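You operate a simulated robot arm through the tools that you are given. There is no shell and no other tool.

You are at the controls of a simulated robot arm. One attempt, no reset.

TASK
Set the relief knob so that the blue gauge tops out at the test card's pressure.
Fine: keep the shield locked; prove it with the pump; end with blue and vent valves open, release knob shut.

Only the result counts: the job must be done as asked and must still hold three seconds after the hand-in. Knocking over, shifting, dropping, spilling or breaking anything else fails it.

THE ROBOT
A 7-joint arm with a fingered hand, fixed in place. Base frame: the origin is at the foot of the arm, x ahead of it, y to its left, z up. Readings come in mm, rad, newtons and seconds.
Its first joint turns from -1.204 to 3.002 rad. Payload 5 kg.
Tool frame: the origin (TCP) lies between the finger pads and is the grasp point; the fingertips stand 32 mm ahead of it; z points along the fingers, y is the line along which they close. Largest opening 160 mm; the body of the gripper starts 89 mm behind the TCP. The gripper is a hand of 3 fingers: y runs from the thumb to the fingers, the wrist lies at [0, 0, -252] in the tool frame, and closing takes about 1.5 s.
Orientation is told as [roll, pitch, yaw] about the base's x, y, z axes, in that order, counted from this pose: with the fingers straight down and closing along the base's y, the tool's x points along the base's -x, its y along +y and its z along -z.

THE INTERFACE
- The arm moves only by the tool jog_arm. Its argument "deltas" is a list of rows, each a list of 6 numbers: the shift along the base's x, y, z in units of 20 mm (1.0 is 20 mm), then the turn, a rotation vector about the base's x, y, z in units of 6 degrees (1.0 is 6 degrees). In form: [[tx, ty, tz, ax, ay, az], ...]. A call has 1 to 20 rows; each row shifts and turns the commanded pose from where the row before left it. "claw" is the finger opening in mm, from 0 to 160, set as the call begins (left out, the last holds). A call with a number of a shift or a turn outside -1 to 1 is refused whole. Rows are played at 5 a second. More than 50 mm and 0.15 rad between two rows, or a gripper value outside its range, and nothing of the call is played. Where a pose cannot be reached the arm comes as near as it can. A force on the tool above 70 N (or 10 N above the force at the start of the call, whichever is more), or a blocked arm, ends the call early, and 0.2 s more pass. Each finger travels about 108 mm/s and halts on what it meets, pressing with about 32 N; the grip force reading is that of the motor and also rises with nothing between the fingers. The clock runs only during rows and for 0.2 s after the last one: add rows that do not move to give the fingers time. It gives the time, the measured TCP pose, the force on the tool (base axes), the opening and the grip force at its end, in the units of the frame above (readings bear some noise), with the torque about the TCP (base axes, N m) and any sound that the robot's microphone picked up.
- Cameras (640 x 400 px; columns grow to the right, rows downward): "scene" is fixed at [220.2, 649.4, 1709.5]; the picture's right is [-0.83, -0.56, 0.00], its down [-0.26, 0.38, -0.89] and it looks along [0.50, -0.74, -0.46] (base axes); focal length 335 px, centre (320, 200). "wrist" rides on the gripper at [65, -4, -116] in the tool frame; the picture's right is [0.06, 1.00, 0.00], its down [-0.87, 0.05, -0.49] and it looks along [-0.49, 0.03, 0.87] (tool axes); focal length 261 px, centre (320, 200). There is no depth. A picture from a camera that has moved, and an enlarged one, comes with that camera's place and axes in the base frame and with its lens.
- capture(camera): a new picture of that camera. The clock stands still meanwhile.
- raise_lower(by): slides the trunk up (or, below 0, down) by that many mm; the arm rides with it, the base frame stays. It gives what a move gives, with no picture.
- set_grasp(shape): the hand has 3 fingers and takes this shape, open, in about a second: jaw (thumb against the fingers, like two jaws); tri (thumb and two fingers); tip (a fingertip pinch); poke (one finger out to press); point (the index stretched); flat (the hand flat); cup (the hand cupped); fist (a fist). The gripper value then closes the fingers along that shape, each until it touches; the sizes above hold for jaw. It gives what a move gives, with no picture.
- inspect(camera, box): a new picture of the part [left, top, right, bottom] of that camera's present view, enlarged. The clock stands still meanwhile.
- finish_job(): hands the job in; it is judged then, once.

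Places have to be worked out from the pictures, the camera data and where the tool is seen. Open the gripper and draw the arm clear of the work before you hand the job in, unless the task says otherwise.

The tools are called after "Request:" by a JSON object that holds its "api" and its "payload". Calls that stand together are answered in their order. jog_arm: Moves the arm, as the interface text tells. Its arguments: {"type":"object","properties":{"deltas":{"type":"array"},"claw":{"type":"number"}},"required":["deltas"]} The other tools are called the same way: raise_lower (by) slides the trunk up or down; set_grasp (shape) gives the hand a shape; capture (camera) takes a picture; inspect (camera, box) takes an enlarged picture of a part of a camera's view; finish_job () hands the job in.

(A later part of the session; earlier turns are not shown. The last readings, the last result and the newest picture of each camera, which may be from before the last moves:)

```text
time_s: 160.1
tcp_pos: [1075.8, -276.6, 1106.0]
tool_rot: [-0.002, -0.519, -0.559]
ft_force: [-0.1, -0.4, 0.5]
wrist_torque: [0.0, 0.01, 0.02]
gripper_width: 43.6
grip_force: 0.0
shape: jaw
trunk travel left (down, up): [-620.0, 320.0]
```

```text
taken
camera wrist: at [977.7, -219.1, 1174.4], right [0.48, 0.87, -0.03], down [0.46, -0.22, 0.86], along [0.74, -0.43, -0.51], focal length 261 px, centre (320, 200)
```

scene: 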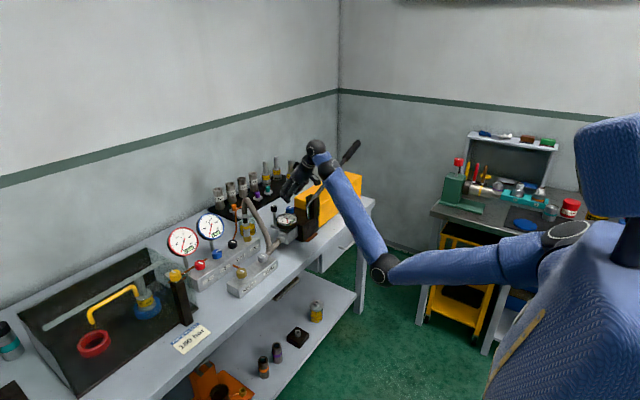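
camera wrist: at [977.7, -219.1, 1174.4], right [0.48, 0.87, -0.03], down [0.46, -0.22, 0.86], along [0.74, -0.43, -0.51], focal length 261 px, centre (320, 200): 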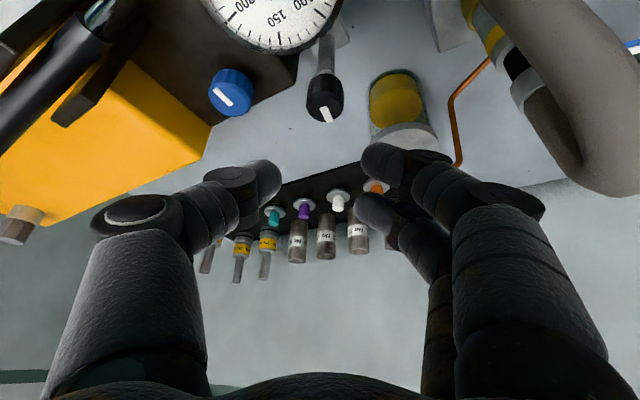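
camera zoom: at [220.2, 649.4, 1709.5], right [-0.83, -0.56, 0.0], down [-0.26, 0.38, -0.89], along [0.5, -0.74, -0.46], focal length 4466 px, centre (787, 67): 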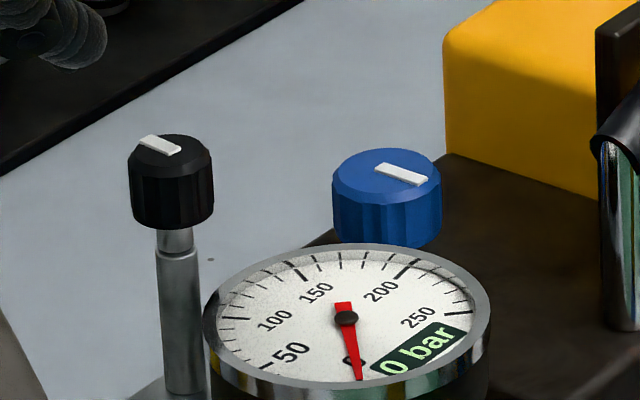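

The black valve is back at +x, release shut at -x. Now to the pump lever: retreat back over the bench front and move right to look at it (staying at x≤900, clear of the lever at x≈986).

Request:
{"api": "jog_arm", "payload": {"deltas": [[-1, 0, 0.5, 0, 0, 0], [-1, 0, 0.5, 0, 0, 0], [-1, 0, 0.5, 0, 0, 0], [-1, 0, 0.5, 0, 0, 0], [-1, 0, 0.5, 0, 0, 0], [-1, 0, 0.5, 0, 0, 0], [-1, 0, 0, 0, 0, 0], [-1, 0, 0, 0, 0, 0], [-1, -0.5, 0, 0, 0, 0], [-1, -1, 0, 0, 0, 0], [-1, -1, 0, 0, 0, 0], [0, -1, 0, 0, 0, 0], [0, -1, 0, 0, 0, 0], [0, -1, 0, 0, 0, 0], [0, -1, 0, 0, 0, 0], [0, -1, 0, 0, 0, 0]]}}

Request:
{"api": "capture", "payload": {"camera": "wrist"}}

Request:
{"api": "capture", "payload": {"camera": "scene"}}

```text
time_s: 163.5
tcp_pos: [1033.0, -385.2, 1113.5]
tool_rot: [-0.001, -0.515, -0.556]
ft_force: [-0.5, -0.5, 0.6]
wrist_torque: [-0.06, 0.01, 0.0]
gripper_width: 44.0
grip_force: 0.0
shape: jaw
out of reach, approached as far as the arm can: row 2, 3, 4, 5, 6, 7, 8, 9, 10, 11
trunk travel left (down, up): [-620.0, 320.0]
```

```text
taken
camera wrist: at [934.4, -328.1, 1180.1], right [0.48, 0.88, -0.03], down [0.46, -0.22, 0.86], along [0.74, -0.43, -0.51], focal length 261 px, centre (320, 200)
```

wrist: 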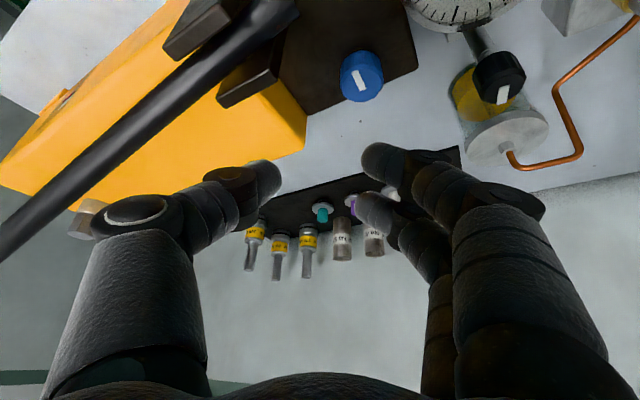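

```text
taken
```

scene: 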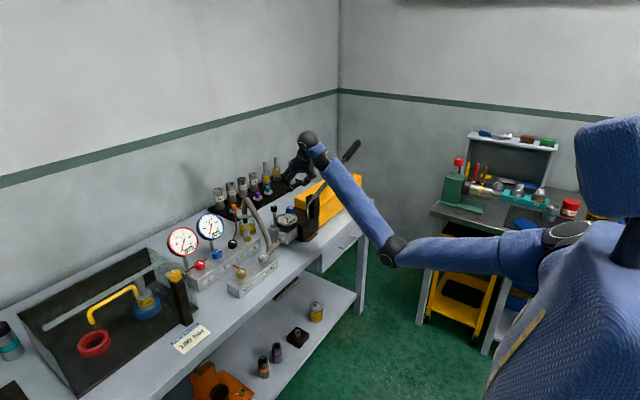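

In this elbow-down posture the wrist bend is the limit, so I tilt the hand up toward horizontal while rising — which is also the orientation I want for the lever.

Request:
{"api": "jog_arm", "payload": {"deltas": [[0, 0.3, 0.6, -0.53, -0.85, 0], [0, 0.3, 0.6, -0.53, -0.85, 0], [0, 0.3, 0.6, -0.53, -0.85, 0], [0, 0.3, 0.6, -0.53, -0.85, 0], [-0.3, 0.2, 0.6, -0.53, -0.85, 0], [-0.5, 0, 0.6, -0.53, -0.85, 0], [-0.5, 0, 0.6, -0.53, -0.85, 0], [-0.5, 0, 0.6, -0.53, -0.85, 0]]}}

Request:
{"api": "capture", "payload": {"camera": "scene"}}

Request:
{"api": "capture", "payload": {"camera": "wrist"}}

```text
time_s: 165.3
tcp_pos: [994.6, -356.5, 1209.2]
tool_rot: [0.004, -1.358, -0.562]
ft_force: [0.3, -0.2, -0.5]
wrist_torque: [-0.03, -0.03, 0.03]
gripper_width: 43.8
grip_force: 0.1
shape: jaw
trunk travel left (down, up): [-620.0, 320.0]
```

```text
taken
```

scene: 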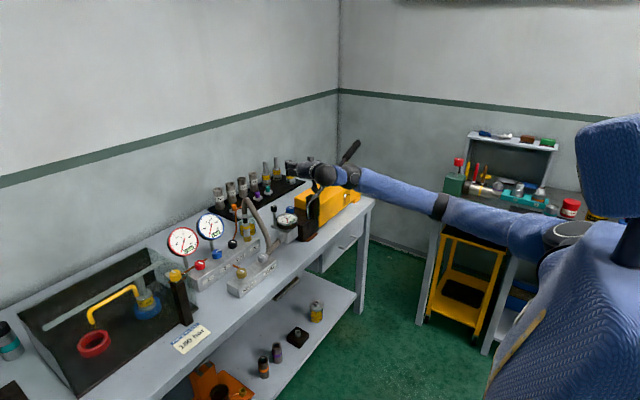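

```text
taken
camera wrist: at [886.1, -291.7, 1168.9], right [0.52, 0.85, -0.06], down [-0.22, 0.2, 0.95], along [0.83, -0.48, 0.3], focal length 261 px, centre (320, 200)
```

wrist: 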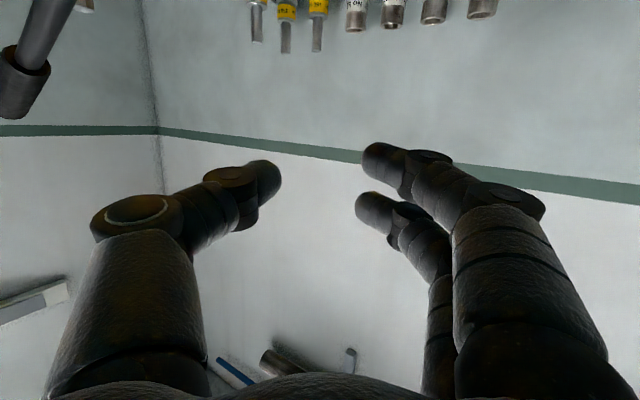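

Hand is now nearly horizontal and free. Retreat 200 mm, then go right toward the lever's handle while rolling the hand 90° about its axis so it can straddle the lever vertically.

Request:
{"api": "jog_arm", "payload": {"deltas": [[-1, 0.3, 0, 0, 0, 0], [-1, 0.3, 0, 0, 0, 0], [-1, 0.3, 0, 0, 0, 0], [-1, 0, 0, 0, 0, 0], [-1, 0, 0, 0, 0, 0], [-1, 0, 0, 0, 0, 0], [-1, 0, 0, 0, 0, 0], [-1, -0.5, 0, 0, 0, 0], [-1, -1, 0, 0, 0, 0], [-1, -1, 0, 0, 0, 0], [-1, -1, 0, 0, 0, 0], [-1, -1, 0, 0, 0, 0], [-0.5, -1, 0, 0, 0, 0], [0, -1, 0, 0, 0, 0], [0, -1, 0, 0, 0, 0], [0, -1, 0, 0, 0, 0]]}}

Request:
{"api": "capture", "payload": {"camera": "scene"}}

Request:
{"api": "capture", "payload": {"camera": "wrist"}}

```text
time_s: 168.7
tcp_pos: [745.0, -509.1, 1207.0]
tool_rot: [-0.004, -1.355, -0.557]
ft_force: [0.1, 1.3, 0.4]
wrist_torque: [0.0, 0.02, -0.01]
gripper_width: 43.6
grip_force: 0.1
shape: jaw
trunk travel left (down, up): [-620.0, 320.0]
```

```text
taken
```

scene: 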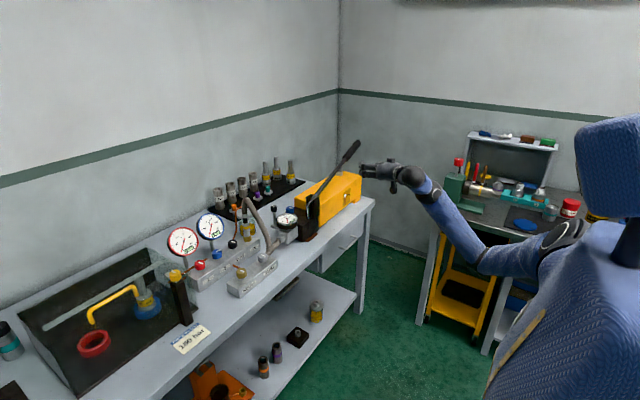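

```text
taken
camera wrist: at [635.6, -445.1, 1167.9], right [0.52, 0.85, -0.06], down [-0.22, 0.2, 0.95], along [0.83, -0.48, 0.29], focal length 261 px, centre (320, 200)
```

wrist: 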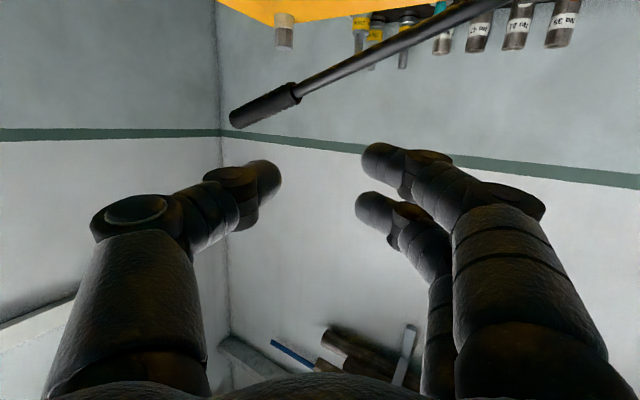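

The lever line is clear: grip from y≈-696 (z≈1128) to y≈-845 (z≈1180), at x≈987, ~19° up. Now roll the hand 90° about its own axis (thumb down).

Request:
{"api": "jog_arm", "payload": {"deltas": [[0, 0, 0, 0.829, -0.516, -0.215], [0, 0, 0, 0.829, -0.516, -0.215], [0, 0, 0, 0.829, -0.516, -0.215], [0, 0, 0, 0.829, -0.516, -0.215], [0, 0, 0, 0.829, -0.516, -0.215], [0, 0, 0, 0.829, -0.516, -0.215], [0, 0, 0, 0.829, -0.516, -0.215], [0, 0, 0, 0.829, -0.516, -0.215], [0, 0, 0, 0.829, -0.516, -0.215], [0, 0, 0, 0.829, -0.516, -0.215], [0, 0, 0, 0.829, -0.516, -0.215], [0, 0, 0, 0.829, -0.516, -0.215], [0, 0, 0, 0.829, -0.516, -0.215], [0, 0, 0, 0.829, -0.516, -0.215], [0, 0, 0, 0.829, -0.516, -0.215]], "claw": 90}}

Request:
{"api": "capture", "payload": {"camera": "scene"}}

Request:
{"api": "capture", "payload": {"camera": "wrist"}}

```text
time_s: 171.9
tcp_pos: [746.2, -509.1, 1206.8]
tool_rot: [1.352, 0.001, -2.13]
ft_force: [0.1, 1.1, 0.2]
wrist_torque: [0.02, 0.02, 0.0]
gripper_width: 89.1
grip_force: 0.1
shape: jaw
trunk travel left (down, up): [-620.0, 320.0]
```

```text
taken
```

scene: 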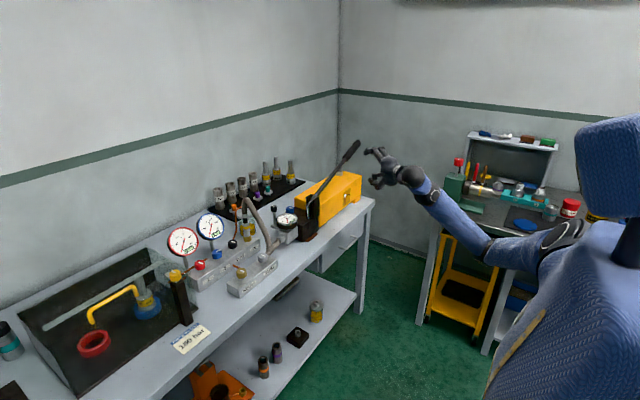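

```text
taken
camera wrist: at [684.6, -393.1, 1228.1], right [0.22, -0.06, 0.97], down [-0.86, -0.49, 0.16], along [0.46, -0.87, -0.16], focal length 261 px, centre (320, 200)
```

wrist: 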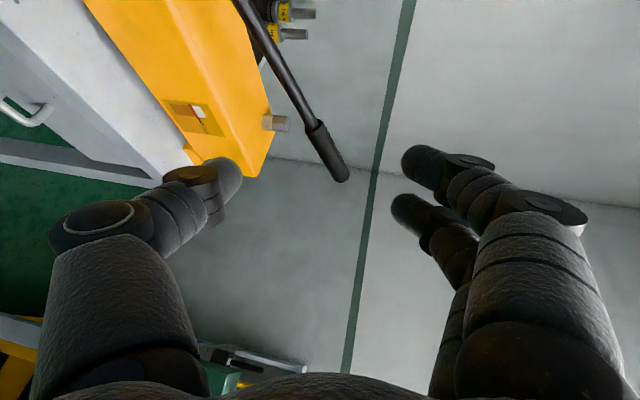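

Rolled without limits: fingers up, thumb down. Move to a pre-grasp 100 mm short of the handle at y≈-760.

Request:
{"api": "jog_arm", "payload": {"deltas": [[0.7, -0.99, -0.18, 0, 0, 0], [0.7, -0.99, -0.18, 0, 0, 0], [0.7, -0.99, -0.18, 0, 0, 0], [0.7, -0.99, -0.18, 0, 0, 0], [0.7, -0.99, -0.18, 0, 0, 0], [0.7, -0.99, -0.18, 0, 0, 0], [0.7, -0.99, -0.18, 0, 0, 0], [0.7, -0.99, -0.18, 0, 0, 0], [0.7, -0.99, -0.18, 0, 0, 0], [0.7, -0.99, -0.18, 0, 0, 0]]}}

Request:
{"api": "capture", "payload": {"camera": "wrist"}}

Request:
{"api": "inspect", "payload": {"camera": "scene", "box": [280, 110, 440, 230]}}

```text
time_s: 174.1
tcp_pos: [887.2, -708.0, 1170.9]
tool_rot: [1.352, 0.0, -2.133]
ft_force: [0.0, 0.5, 0.9]
wrist_torque: [0.0, -0.02, 0.0]
gripper_width: 89.2
grip_force: 0.1
shape: jaw
trunk travel left (down, up): [-620.0, 320.0]
```

```text
taken
camera wrist: at [825.9, -591.1, 1190.8], right [0.22, -0.06, 0.97], down [-0.86, -0.49, 0.16], along [0.47, -0.87, -0.16], focal length 261 px, centre (320, 200)
```

wrist: 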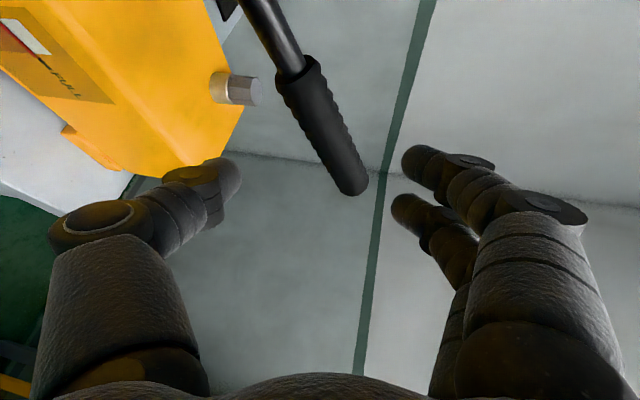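

```text
3.33 times, centred on (360, 170) of scene
camera zoom: at [220.2, 649.4, 1709.5], right [-0.83, -0.56, 0.0], down [-0.26, 0.38, -0.89], along [0.5, -0.74, -0.46], focal length 1116 px, centre (187, 300)
```

zoom: 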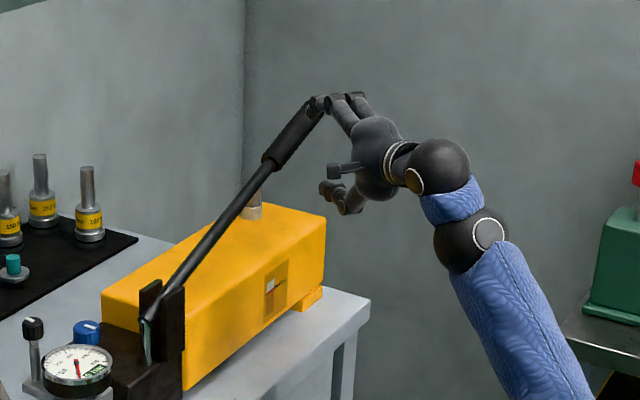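

Aligned. Advance along the hand axis so the handle sits between thumb and fingers.

Request:
{"api": "jog_arm", "payload": {"deltas": [[0.8, -0.5, -0.16, 0, 0, 0], [0.8, -0.5, -0.16, 0, 0, 0], [0.8, -0.5, -0.16, 0, 0, 0], [0.8, -0.5, -0.16, 0, 0, 0], [0.8, -0.5, -0.16, 0, 0, 0]]}}

Request:
{"api": "capture", "payload": {"camera": "wrist"}}

Request:
{"api": "inspect", "payload": {"camera": "scene", "box": [280, 110, 440, 230]}}

```text
time_s: 175.3
tcp_pos: [967.3, -757.7, 1155.6]
tool_rot: [1.353, -0.002, -2.13]
ft_force: [0.1, 0.2, 0.1]
wrist_torque: [0.0, 0.01, 0.0]
gripper_width: 89.3
grip_force: 0.0
shape: jaw
trunk travel left (down, up): [-620.0, 320.0]
```

```text
taken
camera wrist: at [906.0, -641.4, 1175.5], right [0.22, -0.06, 0.97], down [-0.86, -0.49, 0.16], along [0.46, -0.87, -0.16], focal length 261 px, centre (320, 200)
```

wrist: 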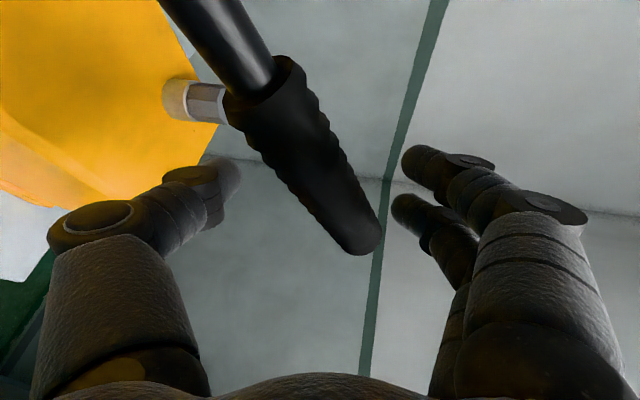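

```text
3.33 times, centred on (360, 170) of scene
camera zoom: at [220.2, 649.4, 1709.5], right [-0.83, -0.56, 0.0], down [-0.26, 0.38, -0.89], along [0.5, -0.74, -0.46], focal length 1116 px, centre (187, 300)
```

zoom: 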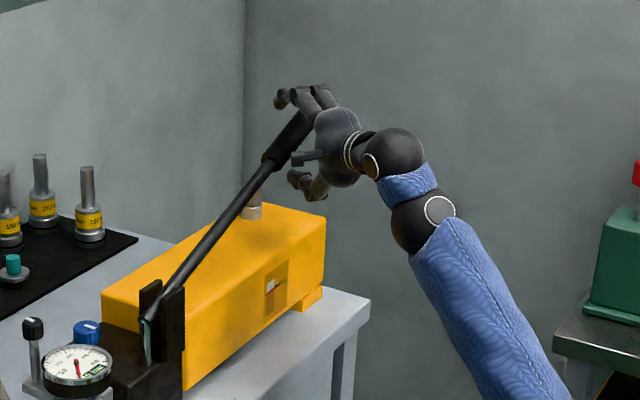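

Handle is between thumb and fingers. Move 18 mm further in, close loosely to 48 mm, then check.

Request:
{"api": "jog_arm", "payload": {"deltas": [[0.8, -0.5, -0.16, 0, 0, 0], [0, 0, 0, 0, 0, 0], [0, 0, 0, 0, 0, 0], [0, 0, 0, 0, 0, 0], [0, 0, 0, 0, 0, 0]], "claw": 48}}

Request:
{"api": "capture", "payload": {"camera": "wrist"}}

```text
time_s: 176.5
tcp_pos: [983.4, -766.9, 1154.3]
tool_rot: [1.351, 0.0, -2.13]
ft_force: [-0.5, 0.8, 2.0]
wrist_torque: [-0.05, -0.02, 0.0]
gripper_width: 48.8
grip_force: 0.0
shape: jaw
trunk travel left (down, up): [-620.0, 320.0]
```

```text
taken
camera wrist: at [921.9, -650.7, 1174.1], right [0.22, -0.06, 0.97], down [-0.86, -0.49, 0.16], along [0.47, -0.87, -0.16], focal length 261 px, centre (320, 200)
```

wrist: 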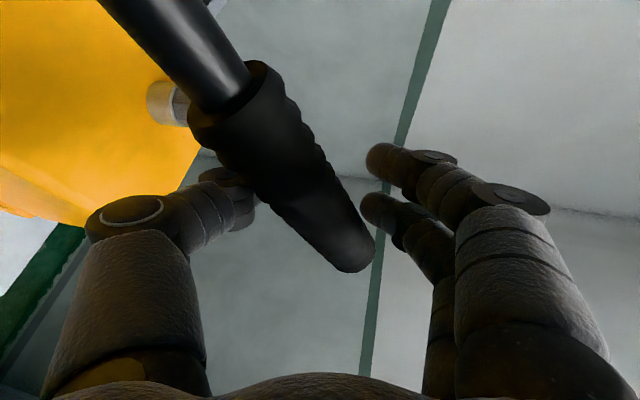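

Straddling the handle. Now press down ~30 mm along the lever's arc and read force, then look at the gauges.

Request:
{"api": "jog_arm", "payload": {"deltas": [[0, -0.12, -0.4, 0, 0, 0], [0, -0.12, -0.4, 0, 0, 0], [0, -0.1, -0.4, 0, 0, 0], [0, -0.1, -0.4, 0, 0, 0]]}}

Request:
{"api": "inspect", "payload": {"camera": "scene", "box": [250, 110, 410, 240]}}

Request:
{"api": "inspect", "payload": {"camera": "scene", "box": [160, 200, 300, 270]}}

```text
time_s: 177.5
tcp_pos: [982.2, -776.6, 1121.7]
tool_rot: [1.351, -0.001, -2.132]
ft_force: [0.3, 0.4, 1.8]
wrist_torque: [-0.08, -0.01, 0.04]
gripper_width: 49.5
grip_force: 0.0
shape: jaw
trunk travel left (down, up): [-620.0, 320.0]
```

```text
3.08 times, centred on (330, 175) of scene
camera zoom: at [220.2, 649.4, 1709.5], right [-0.83, -0.56, 0.0], down [-0.26, 0.38, -0.89], along [0.5, -0.74, -0.46], focal length 1031 px, centre (289, 277)
```

zoom: 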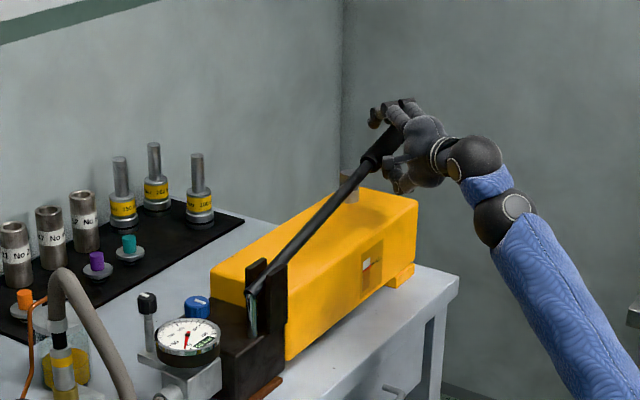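

```text
4.57 times, centred on (230, 235) of scene
camera zoom: at [220.2, 649.4, 1709.5], right [-0.83, -0.56, 0.0], down [-0.26, 0.38, -0.89], along [0.5, -0.74, -0.46], focal length 1531 px, centre (731, 40)
```

zoom: 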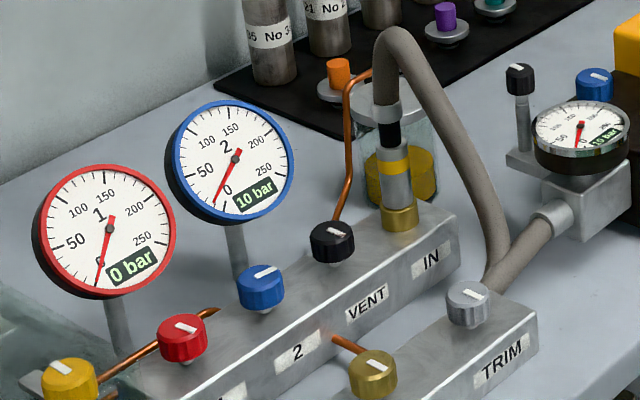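

The pump works: blue gauge and pump gauge both read 10 bar, red 0 — so the valve states are right. Continue the down-stroke.

Request:
{"api": "jog_arm", "payload": {"deltas": [[0, -0.12, -0.5, 0, 0, 0], [0, -0.1, -0.5, 0, 0, 0], [0, -0.1, -0.5, 0, 0, 0], [0, -0.08, -0.5, 0, 0, 0]]}}

Request:
{"api": "inspect", "payload": {"camera": "scene", "box": [160, 200, 300, 270]}}

Request:
{"api": "capture", "payload": {"camera": "wrist"}}

```text
time_s: 178.5
tcp_pos: [981.8, -784.8, 1082.1]
tool_rot: [1.352, 0.0, -2.132]
ft_force: [-1.4, 0.4, 5.2]
wrist_torque: [-0.09, -0.04, -0.04]
gripper_width: 50.9
grip_force: 0.1
shape: jaw
trunk travel left (down, up): [-620.0, 320.0]
```

```text
4.57 times, centred on (230, 235) of scene
camera zoom: at [220.2, 649.4, 1709.5], right [-0.83, -0.56, 0.0], down [-0.26, 0.38, -0.89], along [0.5, -0.74, -0.46], focal length 1531 px, centre (731, 40)
```

zoom: 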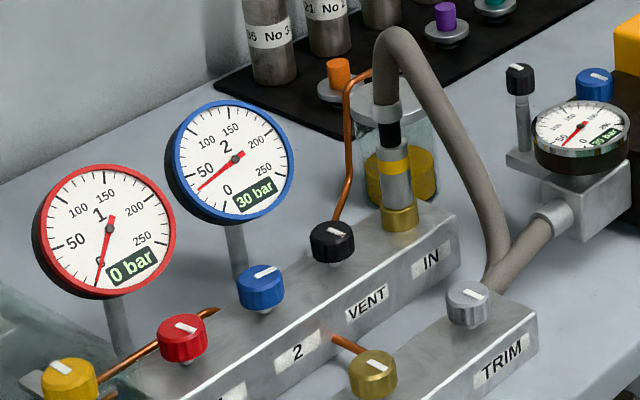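

```text
taken
camera wrist: at [919.6, -668.2, 1102.2], right [0.22, -0.06, 0.97], down [-0.86, -0.49, 0.16], along [0.46, -0.87, -0.16], focal length 261 px, centre (320, 200)
```

wrist: 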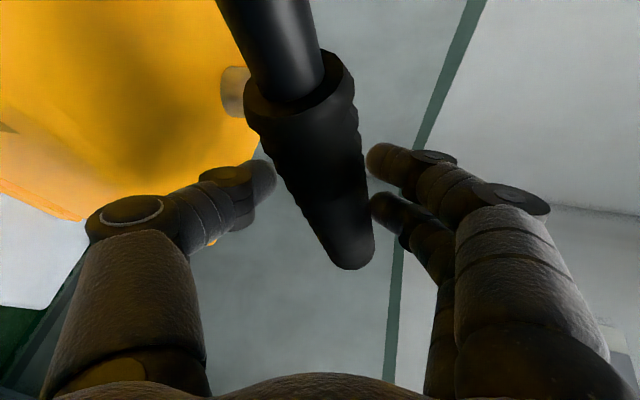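

30 bar now. Continue down another 20 mm, then lift for the return stroke.

Request:
{"api": "jog_arm", "payload": {"deltas": [[0, -0.05, -0.5, 0, 0, 0], [0, -0.03, -0.5, 0, 0, 0]]}}

Request:
{"api": "inspect", "payload": {"camera": "scene", "box": [160, 190, 400, 270]}}

```text
time_s: 179.1
tcp_pos: [980.8, -785.8, 1061.4]
tool_rot: [1.354, -0.002, -2.132]
ft_force: [-0.5, -0.6, 5.5]
wrist_torque: [-0.12, -0.09, -0.04]
gripper_width: 51.2
grip_force: 0.0
shape: jaw
trunk travel left (down, up): [-620.0, 320.0]
```

```text
2.67 times, centred on (280, 230) of scene
camera zoom: at [220.2, 649.4, 1709.5], right [-0.83, -0.56, 0.0], down [-0.26, 0.38, -0.89], along [0.5, -0.74, -0.46], focal length 893 px, centre (427, 120)
```

zoom: 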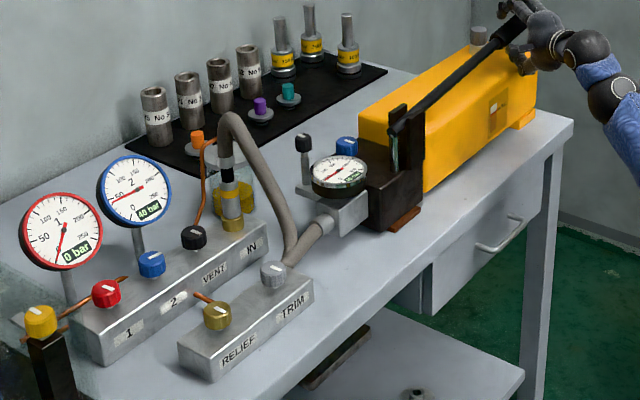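

About 40 bar. Now the return stroke: lift the lever along its arc with the thumb underneath.

Request:
{"api": "jog_arm", "payload": {"deltas": [[0, 0.1, 0.9, 0, 0, 0], [0, 0.1, 0.9, 0, 0, 0], [0, 0.15, 0.8, 0, 0, 0], [0, 0.15, 0.8, 0, 0, 0], [0, 0.25, 0.75, 0, 0, 0], [0, 0.25, 0.75, 0, 0, 0], [0, 0.3, 0.73, 0, 0, 0], [0, 0.3, 0.73, 0, 0, 0]]}}

Request:
{"api": "capture", "payload": {"camera": "wrist"}}

Request:
{"api": "inspect", "payload": {"camera": "scene", "box": [160, 200, 300, 270]}}

```text
time_s: 180.9
tcp_pos: [982.1, -762.0, 1178.8]
tool_rot: [1.343, 0.001, -2.135]
ft_force: [-6.8, -31.0, -32.3]
wrist_torque: [-1.93, -0.17, 0.49]
gripper_width: 70.7
grip_force: 0.0
shape: jaw
trunk travel left (down, up): [-620.0, 320.0]
```

```text
taken
camera wrist: at [922.1, -646.0, 1200.6], right [0.22, -0.07, 0.97], down [-0.86, -0.48, 0.16], along [0.46, -0.87, -0.17], focal length 261 px, centre (320, 200)
```

wrist: 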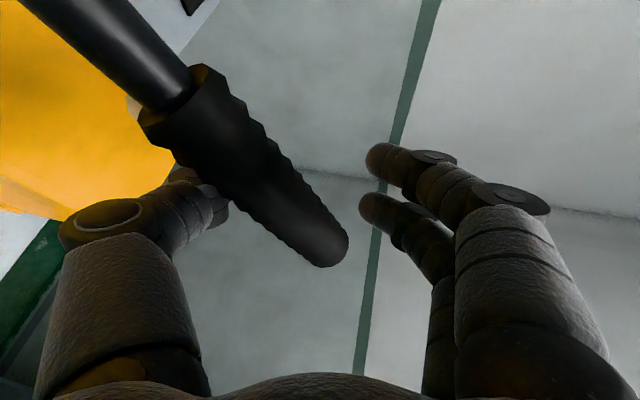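

```text
4.57 times, centred on (230, 235) of scene
camera zoom: at [220.2, 649.4, 1709.5], right [-0.83, -0.56, 0.0], down [-0.26, 0.38, -0.89], along [0.5, -0.74, -0.46], focal length 1531 px, centre (731, 40)
```

zoom: 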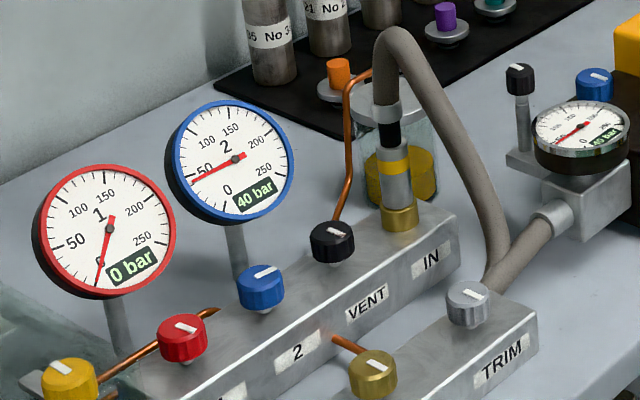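

That is the lever's upper stop (thumb pushed open, 45 N). Blue holds 40 bar. Now a full down-stroke (z≈1045), then check the gauge.

Request:
{"api": "jog_arm", "payload": {"deltas": [[0, -0.25, -1, 0, 0, 0], [0, -0.25, -1, 0, 0, 0], [0, -0.2, -1, 0, 0, 0], [0, -0.15, -1, 0, 0, 0], [0, -0.12, -1, 0, 0, 0], [0, -0.1, -1, 0, 0, 0], [0, -0.05, -0.7, 0, 0, 0]]}}

Request:
{"api": "inspect", "payload": {"camera": "scene", "box": [160, 200, 300, 270]}}

```text
time_s: 182.5
tcp_pos: [981.7, -775.4, 1057.1]
tool_rot: [1.355, -0.001, -2.13]
ft_force: [-1.7, 0.7, 4.3]
wrist_torque: [-0.18, -0.13, -0.03]
gripper_width: 51.8
grip_force: 0.1
shape: jaw
trunk travel left (down, up): [-620.0, 320.0]
```

```text
4.57 times, centred on (230, 235) of scene
camera zoom: at [220.2, 649.4, 1709.5], right [-0.83, -0.56, 0.0], down [-0.26, 0.38, -0.89], along [0.5, -0.74, -0.46], focal length 1531 px, centre (731, 40)
```

zoom: 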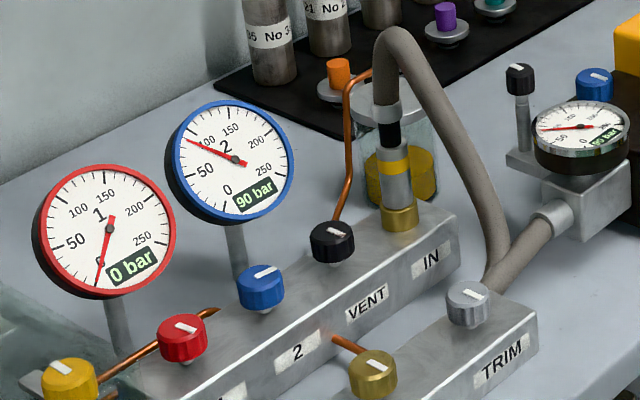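

90 bar. Another cycle: lift (not quite to the stop) and press down again.

Request:
{"api": "jog_arm", "payload": {"deltas": [[0, 0, 0.9, 0, 0, 0], [0, 0.05, 0.9, 0, 0, 0], [0, 0.1, 0.9, 0, 0, 0], [0, 0.12, 0.9, 0, 0, 0], [0, 0.15, 0.9, 0, 0, 0], [0, 0.15, 0.9, 0, 0, 0], [0, 0, 0, 0, 0, 0], [0, -0.15, -1, 0, 0, 0], [0, -0.15, -1, 0, 0, 0], [0, -0.15, -1, 0, 0, 0], [0, -0.12, -1, 0, 0, 0], [0, -0.1, -1, 0, 0, 0], [0, -0.05, -0.8, 0, 0, 0]]}}

Request:
{"api": "inspect", "payload": {"camera": "scene", "box": [160, 200, 300, 270]}}

```text
time_s: 185.3
tcp_pos: [980.6, -778.3, 1049.5]
tool_rot: [1.355, 0.0, -2.13]
ft_force: [-5.4, -0.7, 14.0]
wrist_torque: [0.24, 0.6, 0.04]
gripper_width: 46.8
grip_force: 0.1
shape: jaw
trunk travel left (down, up): [-620.0, 320.0]
```

```text
4.57 times, centred on (230, 235) of scene
camera zoom: at [220.2, 649.4, 1709.5], right [-0.83, -0.56, 0.0], down [-0.26, 0.38, -0.89], along [0.5, -0.74, -0.46], focal length 1531 px, centre (731, 40)
```

zoom: 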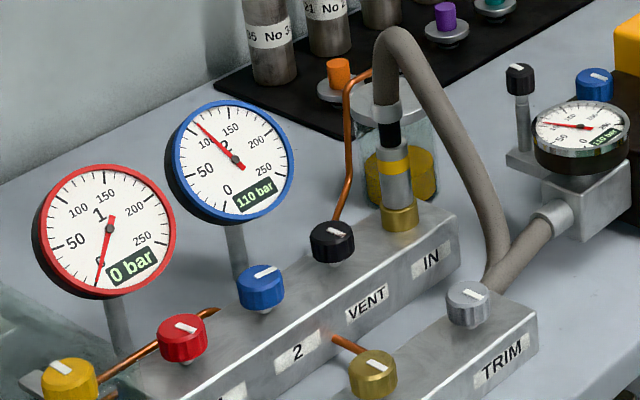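

110 bar — smaller rise. Another cycle to see if it has topped out.

Request:
{"api": "jog_arm", "payload": {"deltas": [[0, 0, 0.9, 0, 0, 0], [0, 0.05, 0.9, 0, 0, 0], [0, 0.1, 0.9, 0, 0, 0], [0, 0.12, 0.9, 0, 0, 0], [0, 0.15, 0.9, 0, 0, 0], [0, 0.15, 0.9, 0, 0, 0], [0, 0, 0.1, 0, 0, 0], [0, -0.15, -1, 0, 0, 0], [0, -0.15, -1, 0, 0, 0], [0, -0.15, -1, 0, 0, 0], [0, -0.12, -1, 0, 0, 0], [0, -0.1, -1, 0, 0, 0], [0, -0.05, -0.4, 0, 0, 0]]}}

Request:
{"api": "inspect", "payload": {"camera": "scene", "box": [180, 210, 250, 250]}}

Request:
{"api": "inspect", "payload": {"camera": "scene", "box": [160, 200, 300, 270]}}

```text
time_s: 188.1
tcp_pos: [982.3, -782.7, 1050.9]
tool_rot: [1.355, -0.001, -2.131]
ft_force: [-2.7, 0.9, 9.0]
wrist_torque: [0.17, 0.31, 0.0]
gripper_width: 48.1
grip_force: 0.1
shape: jaw
trunk travel left (down, up): [-620.0, 320.0]
```

```text
9.14 times, centred on (215, 230) of scene
camera zoom: at [220.2, 649.4, 1709.5], right [-0.83, -0.56, 0.0], down [-0.26, 0.38, -0.89], along [0.5, -0.74, -0.46], focal length 3062 px, centre (1280, -74)
```

zoom: 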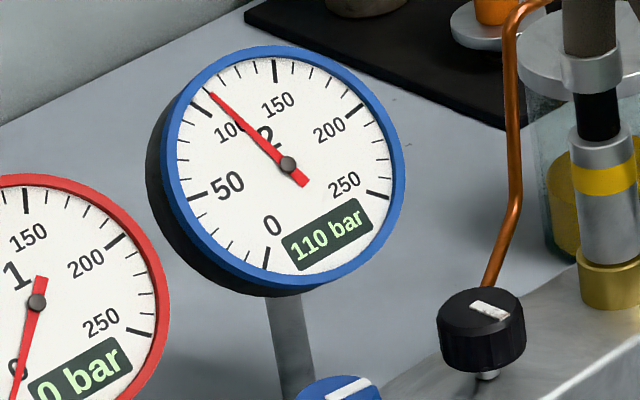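

```text
4.57 times, centred on (230, 235) of scene
camera zoom: at [220.2, 649.4, 1709.5], right [-0.83, -0.56, 0.0], down [-0.26, 0.38, -0.89], along [0.5, -0.74, -0.46], focal length 1531 px, centre (731, 40)
```

zoom: 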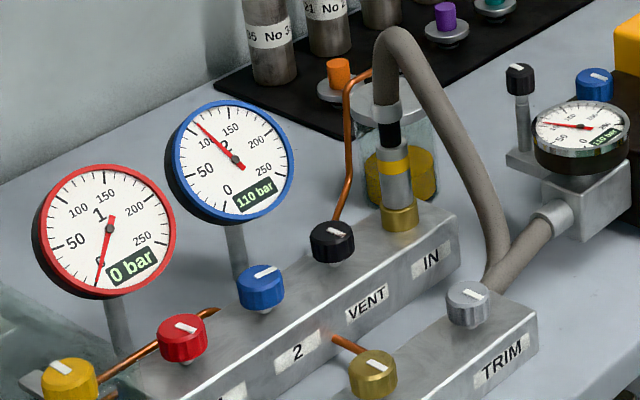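

Blue tops out at 110 bar with the present RELIEF setting; 150 is wanted, so RELIEF must be turned up (clockwise). Open and withdraw from the lever, then roll the hand back.

Request:
{"api": "jog_arm", "payload": {"deltas": [[0, 0, 0.3, 0, 0, 0], [0, 0, 0, 0, 0, 0], [-0.8, 0.5, 0.2, 0, 0, 0], [-0.8, 0.5, 0.2, 0, 0, 0], [-0.8, 0.5, 0.2, 0, 0, 0], [-0.8, 0.5, 0.2, 0, 0, 0], [-0.8, 0.5, 0.2, 0, 0, 0], [-0.8, 0.5, 0.2, 0, 0, 0], [-0.8, 0.5, 0.3, 0, 0, 0], [-0.8, 0.5, 0.5, 0, 0, 0], [-0.8, 0.5, 0.5, 0, 0, 0], [-0.8, 0.5, 0.5, 0, 0, 0]], "claw": 90}}

Request:
{"api": "jog_arm", "payload": {"deltas": [[0, 0, 0, -0.829, 0.516, 0.215], [0, 0, 0, -0.829, 0.516, 0.215], [0, 0, 0, -0.829, 0.516, 0.215], [0, 0, 0, -0.829, 0.516, 0.215], [0, 0, 0, -0.829, 0.516, 0.215], [0, 0, 0, -0.829, 0.516, 0.215], [0, 0, 0, -0.829, 0.516, 0.215], [0, 0, 0, -0.829, 0.516, 0.215], [0, 0, 0, -0.829, 0.516, 0.215], [0, 0, 0, -0.829, 0.516, 0.215], [0, 0, 0, -0.829, 0.516, 0.215], [0, 0, 0, -0.829, 0.516, 0.215], [0, 0, 0, -0.829, 0.516, 0.215], [0, 0, 0, -0.829, 0.516, 0.215], [0, 0, 0, -0.829, 0.516, 0.215]]}}

Request:
{"api": "capture", "payload": {"camera": "scene"}}

```text
time_s: 190.7
tcp_pos: [821.9, -682.0, 1114.7]
tool_rot: [1.35, -0.001, -2.131]
ft_force: [-0.5, 0.3, -0.2]
wrist_torque: [-0.03, 0.0, -0.02]
gripper_width: 90.1
grip_force: 0.1
shape: jaw
trunk travel left (down, up): [-620.0, 320.0]
```

```text
time_s: 193.9
tcp_pos: [821.8, -682.0, 1114.1]
tool_rot: [-0.009, -1.355, -0.55]
ft_force: [-0.6, 0.7, -1.3]
wrist_torque: [-0.04, 0.0, -0.01]
gripper_width: 90.1
grip_force: 0.0
shape: jaw
trunk travel left (down, up): [-620.0, 320.0]
```

```text
taken
```

scene: 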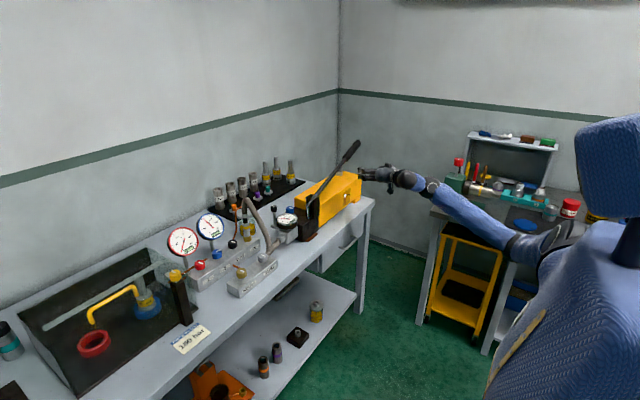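

The lever sprang back up by itself. Now bring the hand to the front with a 45° tilt, watching that the elbow stays outward (not below).

Request:
{"api": "jog_arm", "payload": {"deltas": [[-1, 0.5, 0.3, 0, 0, 0], [-1, 0.5, 0.3, 0, 0, 0], [-1, 0.5, 0.3, 0, 0, 1], [-1, 0.7, 0.3, 0, 0, 1], [-1, 0.7, 0.3, 0, 0, 1], [-1, 0.7, 0.3, 0, 0, 1], [-1, 0.7, 0.3, 0, 0, 1], [-1, 0.7, 0.3, 0, 0, 0.25], [0, 1, 0, 0, 0.8, 0], [0, 1, 0, 0, 0.8, 0], [0, 1, 0, 0, 0.8, 0], [0, 1, 0, 0, 0.8, 0], [0, 1, 0, 0, 0.8, 0], [0, 1, 0, 0, 0.8, 0], [0, 0, 0, 0, 0.6, 0]], "claw": 60}}

Request:
{"api": "capture", "payload": {"camera": "scene"}}

```text
time_s: 197.1
tcp_pos: [661.5, -457.5, 1163.7]
tool_rot: [-0.012, -0.791, -0.002]
ft_force: [-1.0, 0.6, 0.2]
wrist_torque: [-0.06, 0.01, -0.08]
gripper_width: 60.2
grip_force: 0.0
shape: jaw
trunk travel left (down, up): [-620.0, 320.0]
```

```text
taken
```

scene: 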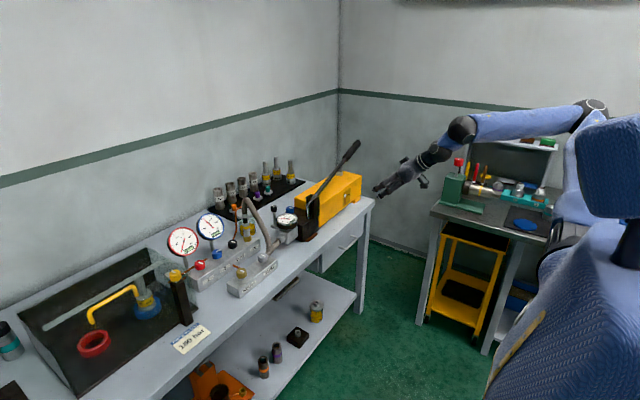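

The elbow has gone up again (the limited posture). I'll repeat the known re-posing path: trunk to the top, hand out to the right side, down past the table edge, and forward.

Request:
{"api": "raise_lower", "payload": {"by": 320}}

Request:
{"api": "jog_arm", "payload": {"deltas": [[-1, -0.8, -0.5, 0, 0, 0], [-1, -1, -0.5, 0, 0, 0], [-1, -1, -0.5, 0, 0, 0], [-1, -1, -0.5, 0, 0, 0], [-1, -1, -0.5, 0, 0, 0], [-1, -1, -0.5, 0, 0, 0], [-1, -1, -0.5, 0, 0, 0], [-1, -1, -0.5, 0, 0, 0], [-1, -1, -0.5, 0, 0, 0], [-1, -1, -0.5, 0, 0, 0], [-1, -1, -0.5, 0, 0, 0], [-1, -1, -0.5, 0, 0, 0], [-1, -1, -0.5, 0, 0, 0], [-1, -1, -0.5, 0, 0, 0], [-1, -1, -0.5, 0, 0, 0], [-0.3, -1, -0.5, 0, 0, 0], [0, -1, -0.5, 0, 0, 0], [0, -1, -0.5, 0, 0, 0], [0, -1, -0.5, 0, 0, 0], [0, -1, -0.5, 0, 0, 0]]}}

Request:
{"api": "inspect", "payload": {"camera": "scene", "box": [460, 0, 640, 200]}}

```text
time_s: 200.3
tcp_pos: [661.6, -460.3, 1482.1]
tool_rot: [-0.009, -0.79, -0.004]
ft_force: [0.3, 0.0, 1.0]
wrist_torque: [0.0, -0.02, -0.02]
gripper_width: 59.9
grip_force: 0.1
shape: jaw
trunk travel left (down, up): [-940.0, 0.0]
```

```text
time_s: 204.5
tcp_pos: [357.7, -859.0, 1280.2]
tool_rot: [-0.007, -0.789, -0.003]
ft_force: [-0.5, 0.5, -0.3]
wrist_torque: [0.01, 0.0, 0.01]
gripper_width: 60.1
grip_force: 0.1
shape: jaw
trunk travel left (down, up): [-940.0, 0.0]
```

```text
2.00 times, centred on (550, 100) of scene
camera zoom: at [220.2, 649.4, 1709.5], right [-0.83, -0.56, 0.0], down [-0.26, 0.38, -0.89], along [0.5, -0.74, -0.46], focal length 670 px, centre (-140, 400)
```

zoom: 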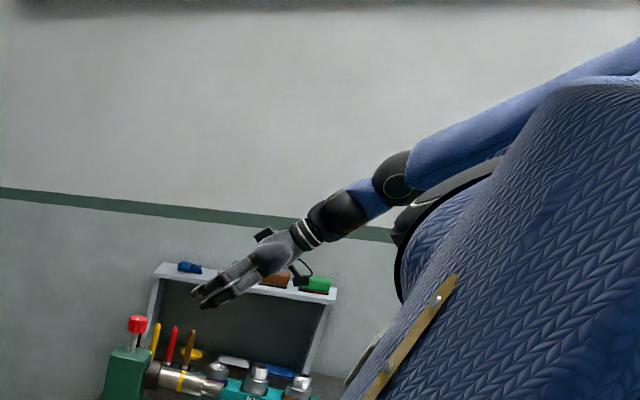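

Good, same staging as before. Now down the right side in front of the side table.

Request:
{"api": "jog_arm", "payload": {"deltas": [[0, -0.3, -1, 0, 0, 0], [0, -0.3, -1, 0, 0, 0], [0, -0.3, -1, 0, 0, 0], [0, -0.2, -1, 0, 0, 0], [0, 0, -1, 0, 0, 0], [0, 0, -1, 0, 0, 0], [0, 0, -1, 0, 0, 0], [0, 0, -1, 0, 0, 0], [0, 0.1, -1, 0, 0, 0], [0, 0.1, -1, 0, 0, 0], [0, 0.1, -1, 0, 0, 0], [0, 0.5, -1, 0, 0, 0], [0, 0.5, -1, 0, 0, 0], [0, 0.6, -1, 0, 0, 0], [0, 0.6, -1, 0, 0, 0], [0, 0.6, -1, 0, 0, 0], [0, 0.7, -1, 0, 0, 0], [0, 0.7, -1, 0, 0, 0], [0, 0.7, -1, 0, 0, 0]]}}

Request:
{"api": "jog_arm", "payload": {"deltas": [[0, 0.8, -1, 0, 0, 0], [0, 0.8, -1, 0, 0, 0], [0, 0.8, -1, 0, 0, 0], [0, 0.9, -1, 0, 0, 0], [0, 0.9, -1, 0, 0, 0], [0, 1, -1, 0, 0, 0], [0, 1, -1, 0, 0, 0], [0, 1, -1, 0, 0, 0]]}}

Request:
{"api": "inspect", "payload": {"camera": "scene", "box": [460, 0, 640, 300]}}

```text
time_s: 208.5
tcp_pos: [355.1, -775.6, 901.5]
tool_rot: [-0.008, -0.791, -0.003]
ft_force: [0.1, -0.1, -0.1]
wrist_torque: [-0.03, 0.02, 0.01]
gripper_width: 60.2
grip_force: 0.1
shape: jaw
trunk travel left (down, up): [-940.0, 0.0]
```

```text
time_s: 210.3
tcp_pos: [356.2, -630.9, 742.6]
tool_rot: [-0.009, -0.791, -0.001]
ft_force: [0.7, 0.2, -0.1]
wrist_torque: [-0.01, 0.04, 0.02]
gripper_width: 59.9
grip_force: 0.0
shape: jaw
trunk travel left (down, up): [-940.0, 0.0]
```

```text
1.33 times, centred on (550, 150) of scene
camera zoom: at [220.2, 649.4, 1709.5], right [-0.83, -0.56, 0.0], down [-0.26, 0.38, -0.89], along [0.5, -0.74, -0.46], focal length 447 px, centre (13, 267)
```

zoom: 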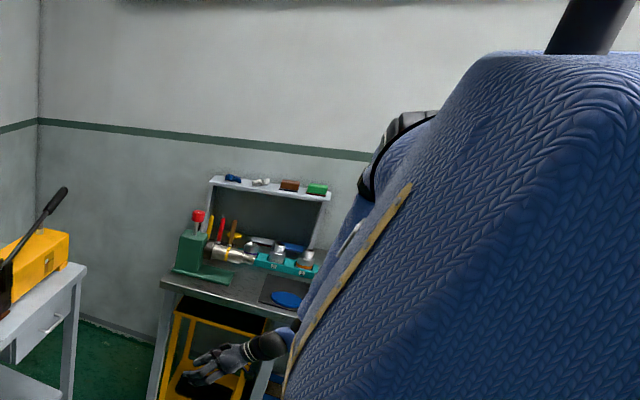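

Same as before. Now forward and up to the front, then on toward the manifold.

Request:
{"api": "jog_arm", "payload": {"deltas": [[0.9, 0.5, 1, 0, 0, 0], [0.9, 0.6, 1, 0, 0, 0], [0.9, 0.6, 1, 0, 0, 0], [0.9, 0.7, 1, 0, 0, 0], [0.9, 0.7, 1, 0, 0, 0], [0.9, 0.7, 1, 0, 0, 0], [0.9, 0.7, 1, 0, 0, 0], [0.9, 0.7, 1, 0, 0, 0], [0.9, 0.8, 1, 0, 0, 0], [0.9, 0.8, 1, 0, 0, 0], [0.9, 0.8, 1, 0, 0, 0], [0.9, 0.8, 1, 0, 0, 0], [0.9, 0.8, 1, 0, 0, 0], [0.9, 0.8, 1, 0, 0, 0]]}}

Request:
{"api": "jog_arm", "payload": {"deltas": [[0.7, 1, 0.8, 0, 0, 0], [0.7, 1, 0.8, 0, 0, 0], [0.7, 1, 0.8, 0, 0, 0], [0.7, 1, 0.8, 0, 0, 0], [0.7, 1, 0.8, 0, 0, 0], [0.7, 1, 0.8, 0, 0, 0], [0.7, 1, 0.8, 0, 0, 0], [0.7, 1, 0.8, 0, 0, 0], [0.7, 1, 0.5, 0, 0, 0], [0.7, 1, 0.5, 0, 0, 0], [0.7, 1, 0.5, 0, 0, 0], [0.7, 1, 0.5, 0, 0, 0], [0.7, 1, 0, 0, 0, 0], [0.7, 1, 0, 0, 0, 0], [0.7, 1, 0, 0, 0, 0], [0.7, 1, 0, 0, 0, 0]]}}

Request:
{"api": "inspect", "payload": {"camera": "scene", "box": [300, 0, 640, 300]}}

```text
time_s: 213.3
tcp_pos: [607.3, -430.1, 1021.6]
tool_rot: [-0.009, -0.792, -0.004]
ft_force: [0.2, -0.2, -0.4]
wrist_torque: [-0.01, 0.0, 0.03]
gripper_width: 60.2
grip_force: 0.0
shape: jaw
trunk travel left (down, up): [-940.0, 0.0]
```

```text
time_s: 216.7
tcp_pos: [834.0, -112.6, 1189.8]
tool_rot: [-0.01, -0.79, -0.004]
ft_force: [-0.7, -0.6, 0.1]
wrist_torque: [0.01, 0.03, -0.01]
gripper_width: 60.1
grip_force: 0.0
shape: jaw
trunk travel left (down, up): [-940.0, 0.0]
```

```text
1.33 times, centred on (470, 150) of scene
camera zoom: at [220.2, 649.4, 1709.5], right [-0.83, -0.56, 0.0], down [-0.26, 0.38, -0.89], along [0.5, -0.74, -0.46], focal length 447 px, centre (120, 267)
```

zoom: 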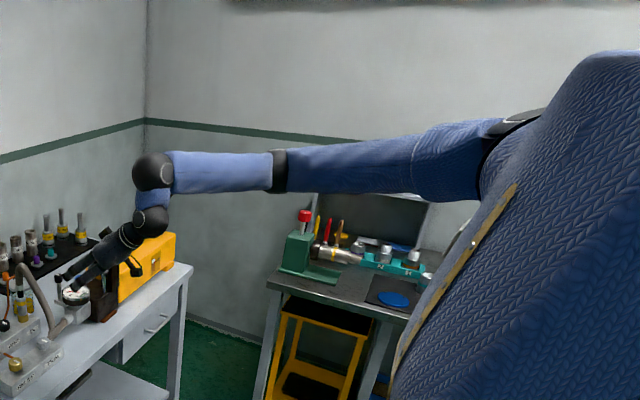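

Posture is good again. Plan: calibrate RELIEF by turning it slightly counter-clockwise (blue should bleed down), then turn clockwise by the computed amount. Lower the trunk and move above RELIEF with a 30° tilt.

Request:
{"api": "raise_lower", "payload": {"by": -150}}

Request:
{"api": "jog_arm", "payload": {"deltas": [[0.5, 1, 0.3, 0, 0.8, 0], [0.5, 1, 0.3, 0, 0.9, 0], [0.7, 1, 0, 0, 0.9, 0], [0.9, 1, 0, 0, 0, 0], [0.9, 1, 0, 0, 0, 0], [0.9, 1, 0, 0, 0, 0], [0.9, 0.4, -0.3, 0, 0, 0], [0.9, 0, -0.5, 0, 0, 0]], "claw": 50}}

Request:
{"api": "capture", "payload": {"camera": "wrist"}}

Request:
{"api": "capture", "payload": {"camera": "scene"}}

```text
time_s: 218.4
tcp_pos: [830.8, -113.2, 1040.0]
tool_rot: [-0.008, -0.79, -0.002]
ft_force: [-0.8, 1.0, 0.2]
wrist_torque: [0.0, -0.02, -0.01]
gripper_width: 60.0
grip_force: 0.0
shape: jaw
trunk travel left (down, up): [-790.0, 150.0]
```

```text
time_s: 220.2
tcp_pos: [956.7, 15.9, 1037.5]
tool_rot: [-0.008, -0.517, -0.002]
ft_force: [0.4, 1.4, -0.2]
wrist_torque: [0.02, 0.01, -0.02]
gripper_width: 50.2
grip_force: 0.0
shape: jaw
trunk travel left (down, up): [-790.0, 150.0]
```

```text
taken
camera wrist: at [843.0, 13.7, 1104.5], right [-0.05, 1.0, -0.04], down [0.51, 0.06, 0.86], along [0.86, 0.02, -0.51], focal length 261 px, centre (320, 200)
```

wrist: 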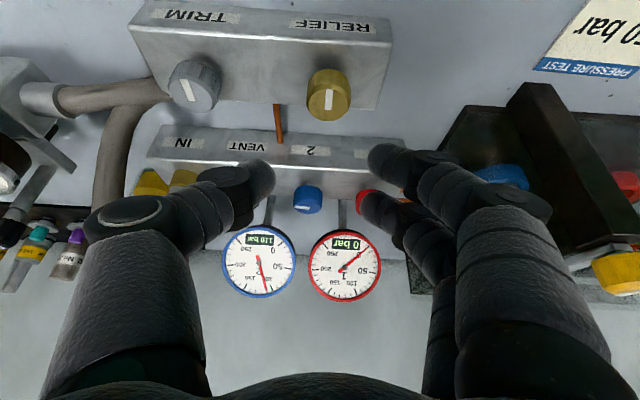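

```text
taken
```

scene: 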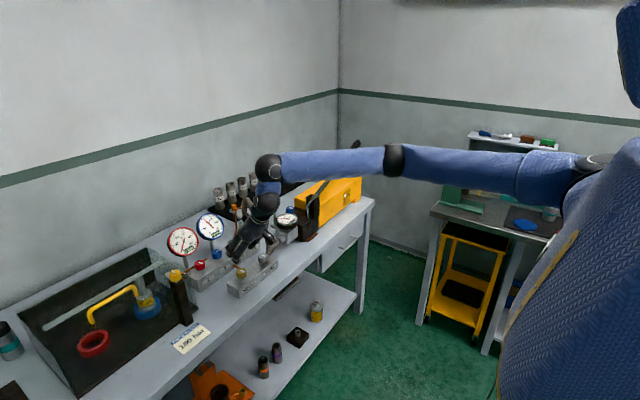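

Blue gauge is visible in the wrist view too (110 bar). RELIEF axis ≈(981,19). Descend toward it, stopping 15 mm above final height to check.

Request:
{"api": "jog_arm", "payload": {"deltas": [[0.18, 0.03, -0.85, 0, 0, 0], [0.18, 0.03, -0.85, 0, 0, 0], [0.18, 0.03, -0.85, 0, 0, 0], [0.18, 0.03, -0.85, 0, 0, 0], [0.18, 0.03, -0.85, 0, 0, 0]], "claw": 48}}

Request:
{"api": "capture", "payload": {"camera": "wrist"}}

Request:
{"api": "inspect", "payload": {"camera": "scene", "box": [190, 210, 310, 300]}}

```text
time_s: 221.4
tcp_pos: [976.0, 17.2, 951.7]
tool_rot: [-0.008, -0.518, -0.001]
ft_force: [0.4, 0.5, 0.2]
wrist_torque: [-0.03, 0.01, -0.03]
gripper_width: 48.3
grip_force: 0.1
shape: jaw
trunk travel left (down, up): [-790.0, 150.0]
```

```text
taken
camera wrist: at [861.4, 15.2, 1019.2], right [-0.05, 1.0, -0.04], down [0.51, 0.06, 0.86], along [0.86, 0.02, -0.51], focal length 261 px, centre (320, 200)
```

wrist: 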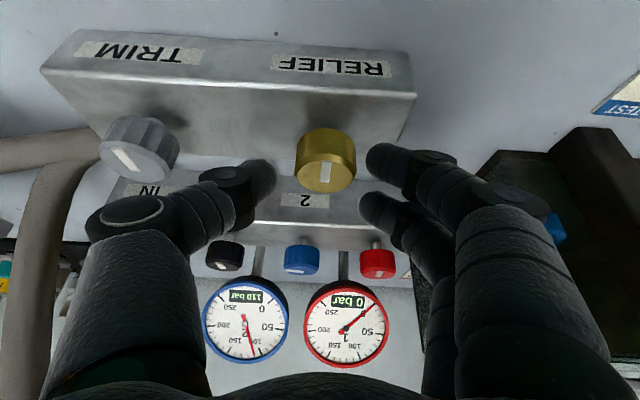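

```text
4.44 times, centred on (250, 255) of scene
camera zoom: at [220.2, 649.4, 1709.5], right [-0.83, -0.56, 0.0], down [-0.26, 0.38, -0.89], along [0.5, -0.74, -0.46], focal length 1489 px, centre (631, -44)
```

zoom: 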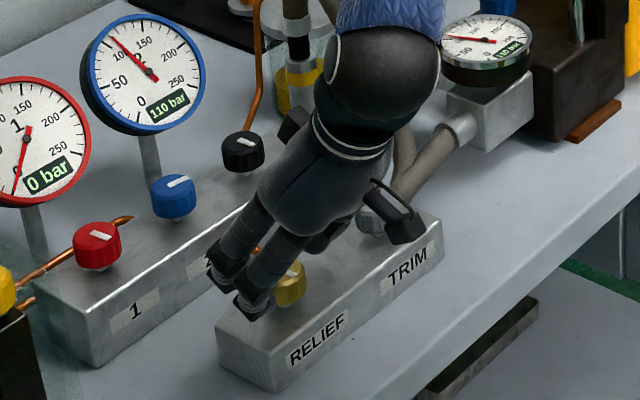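

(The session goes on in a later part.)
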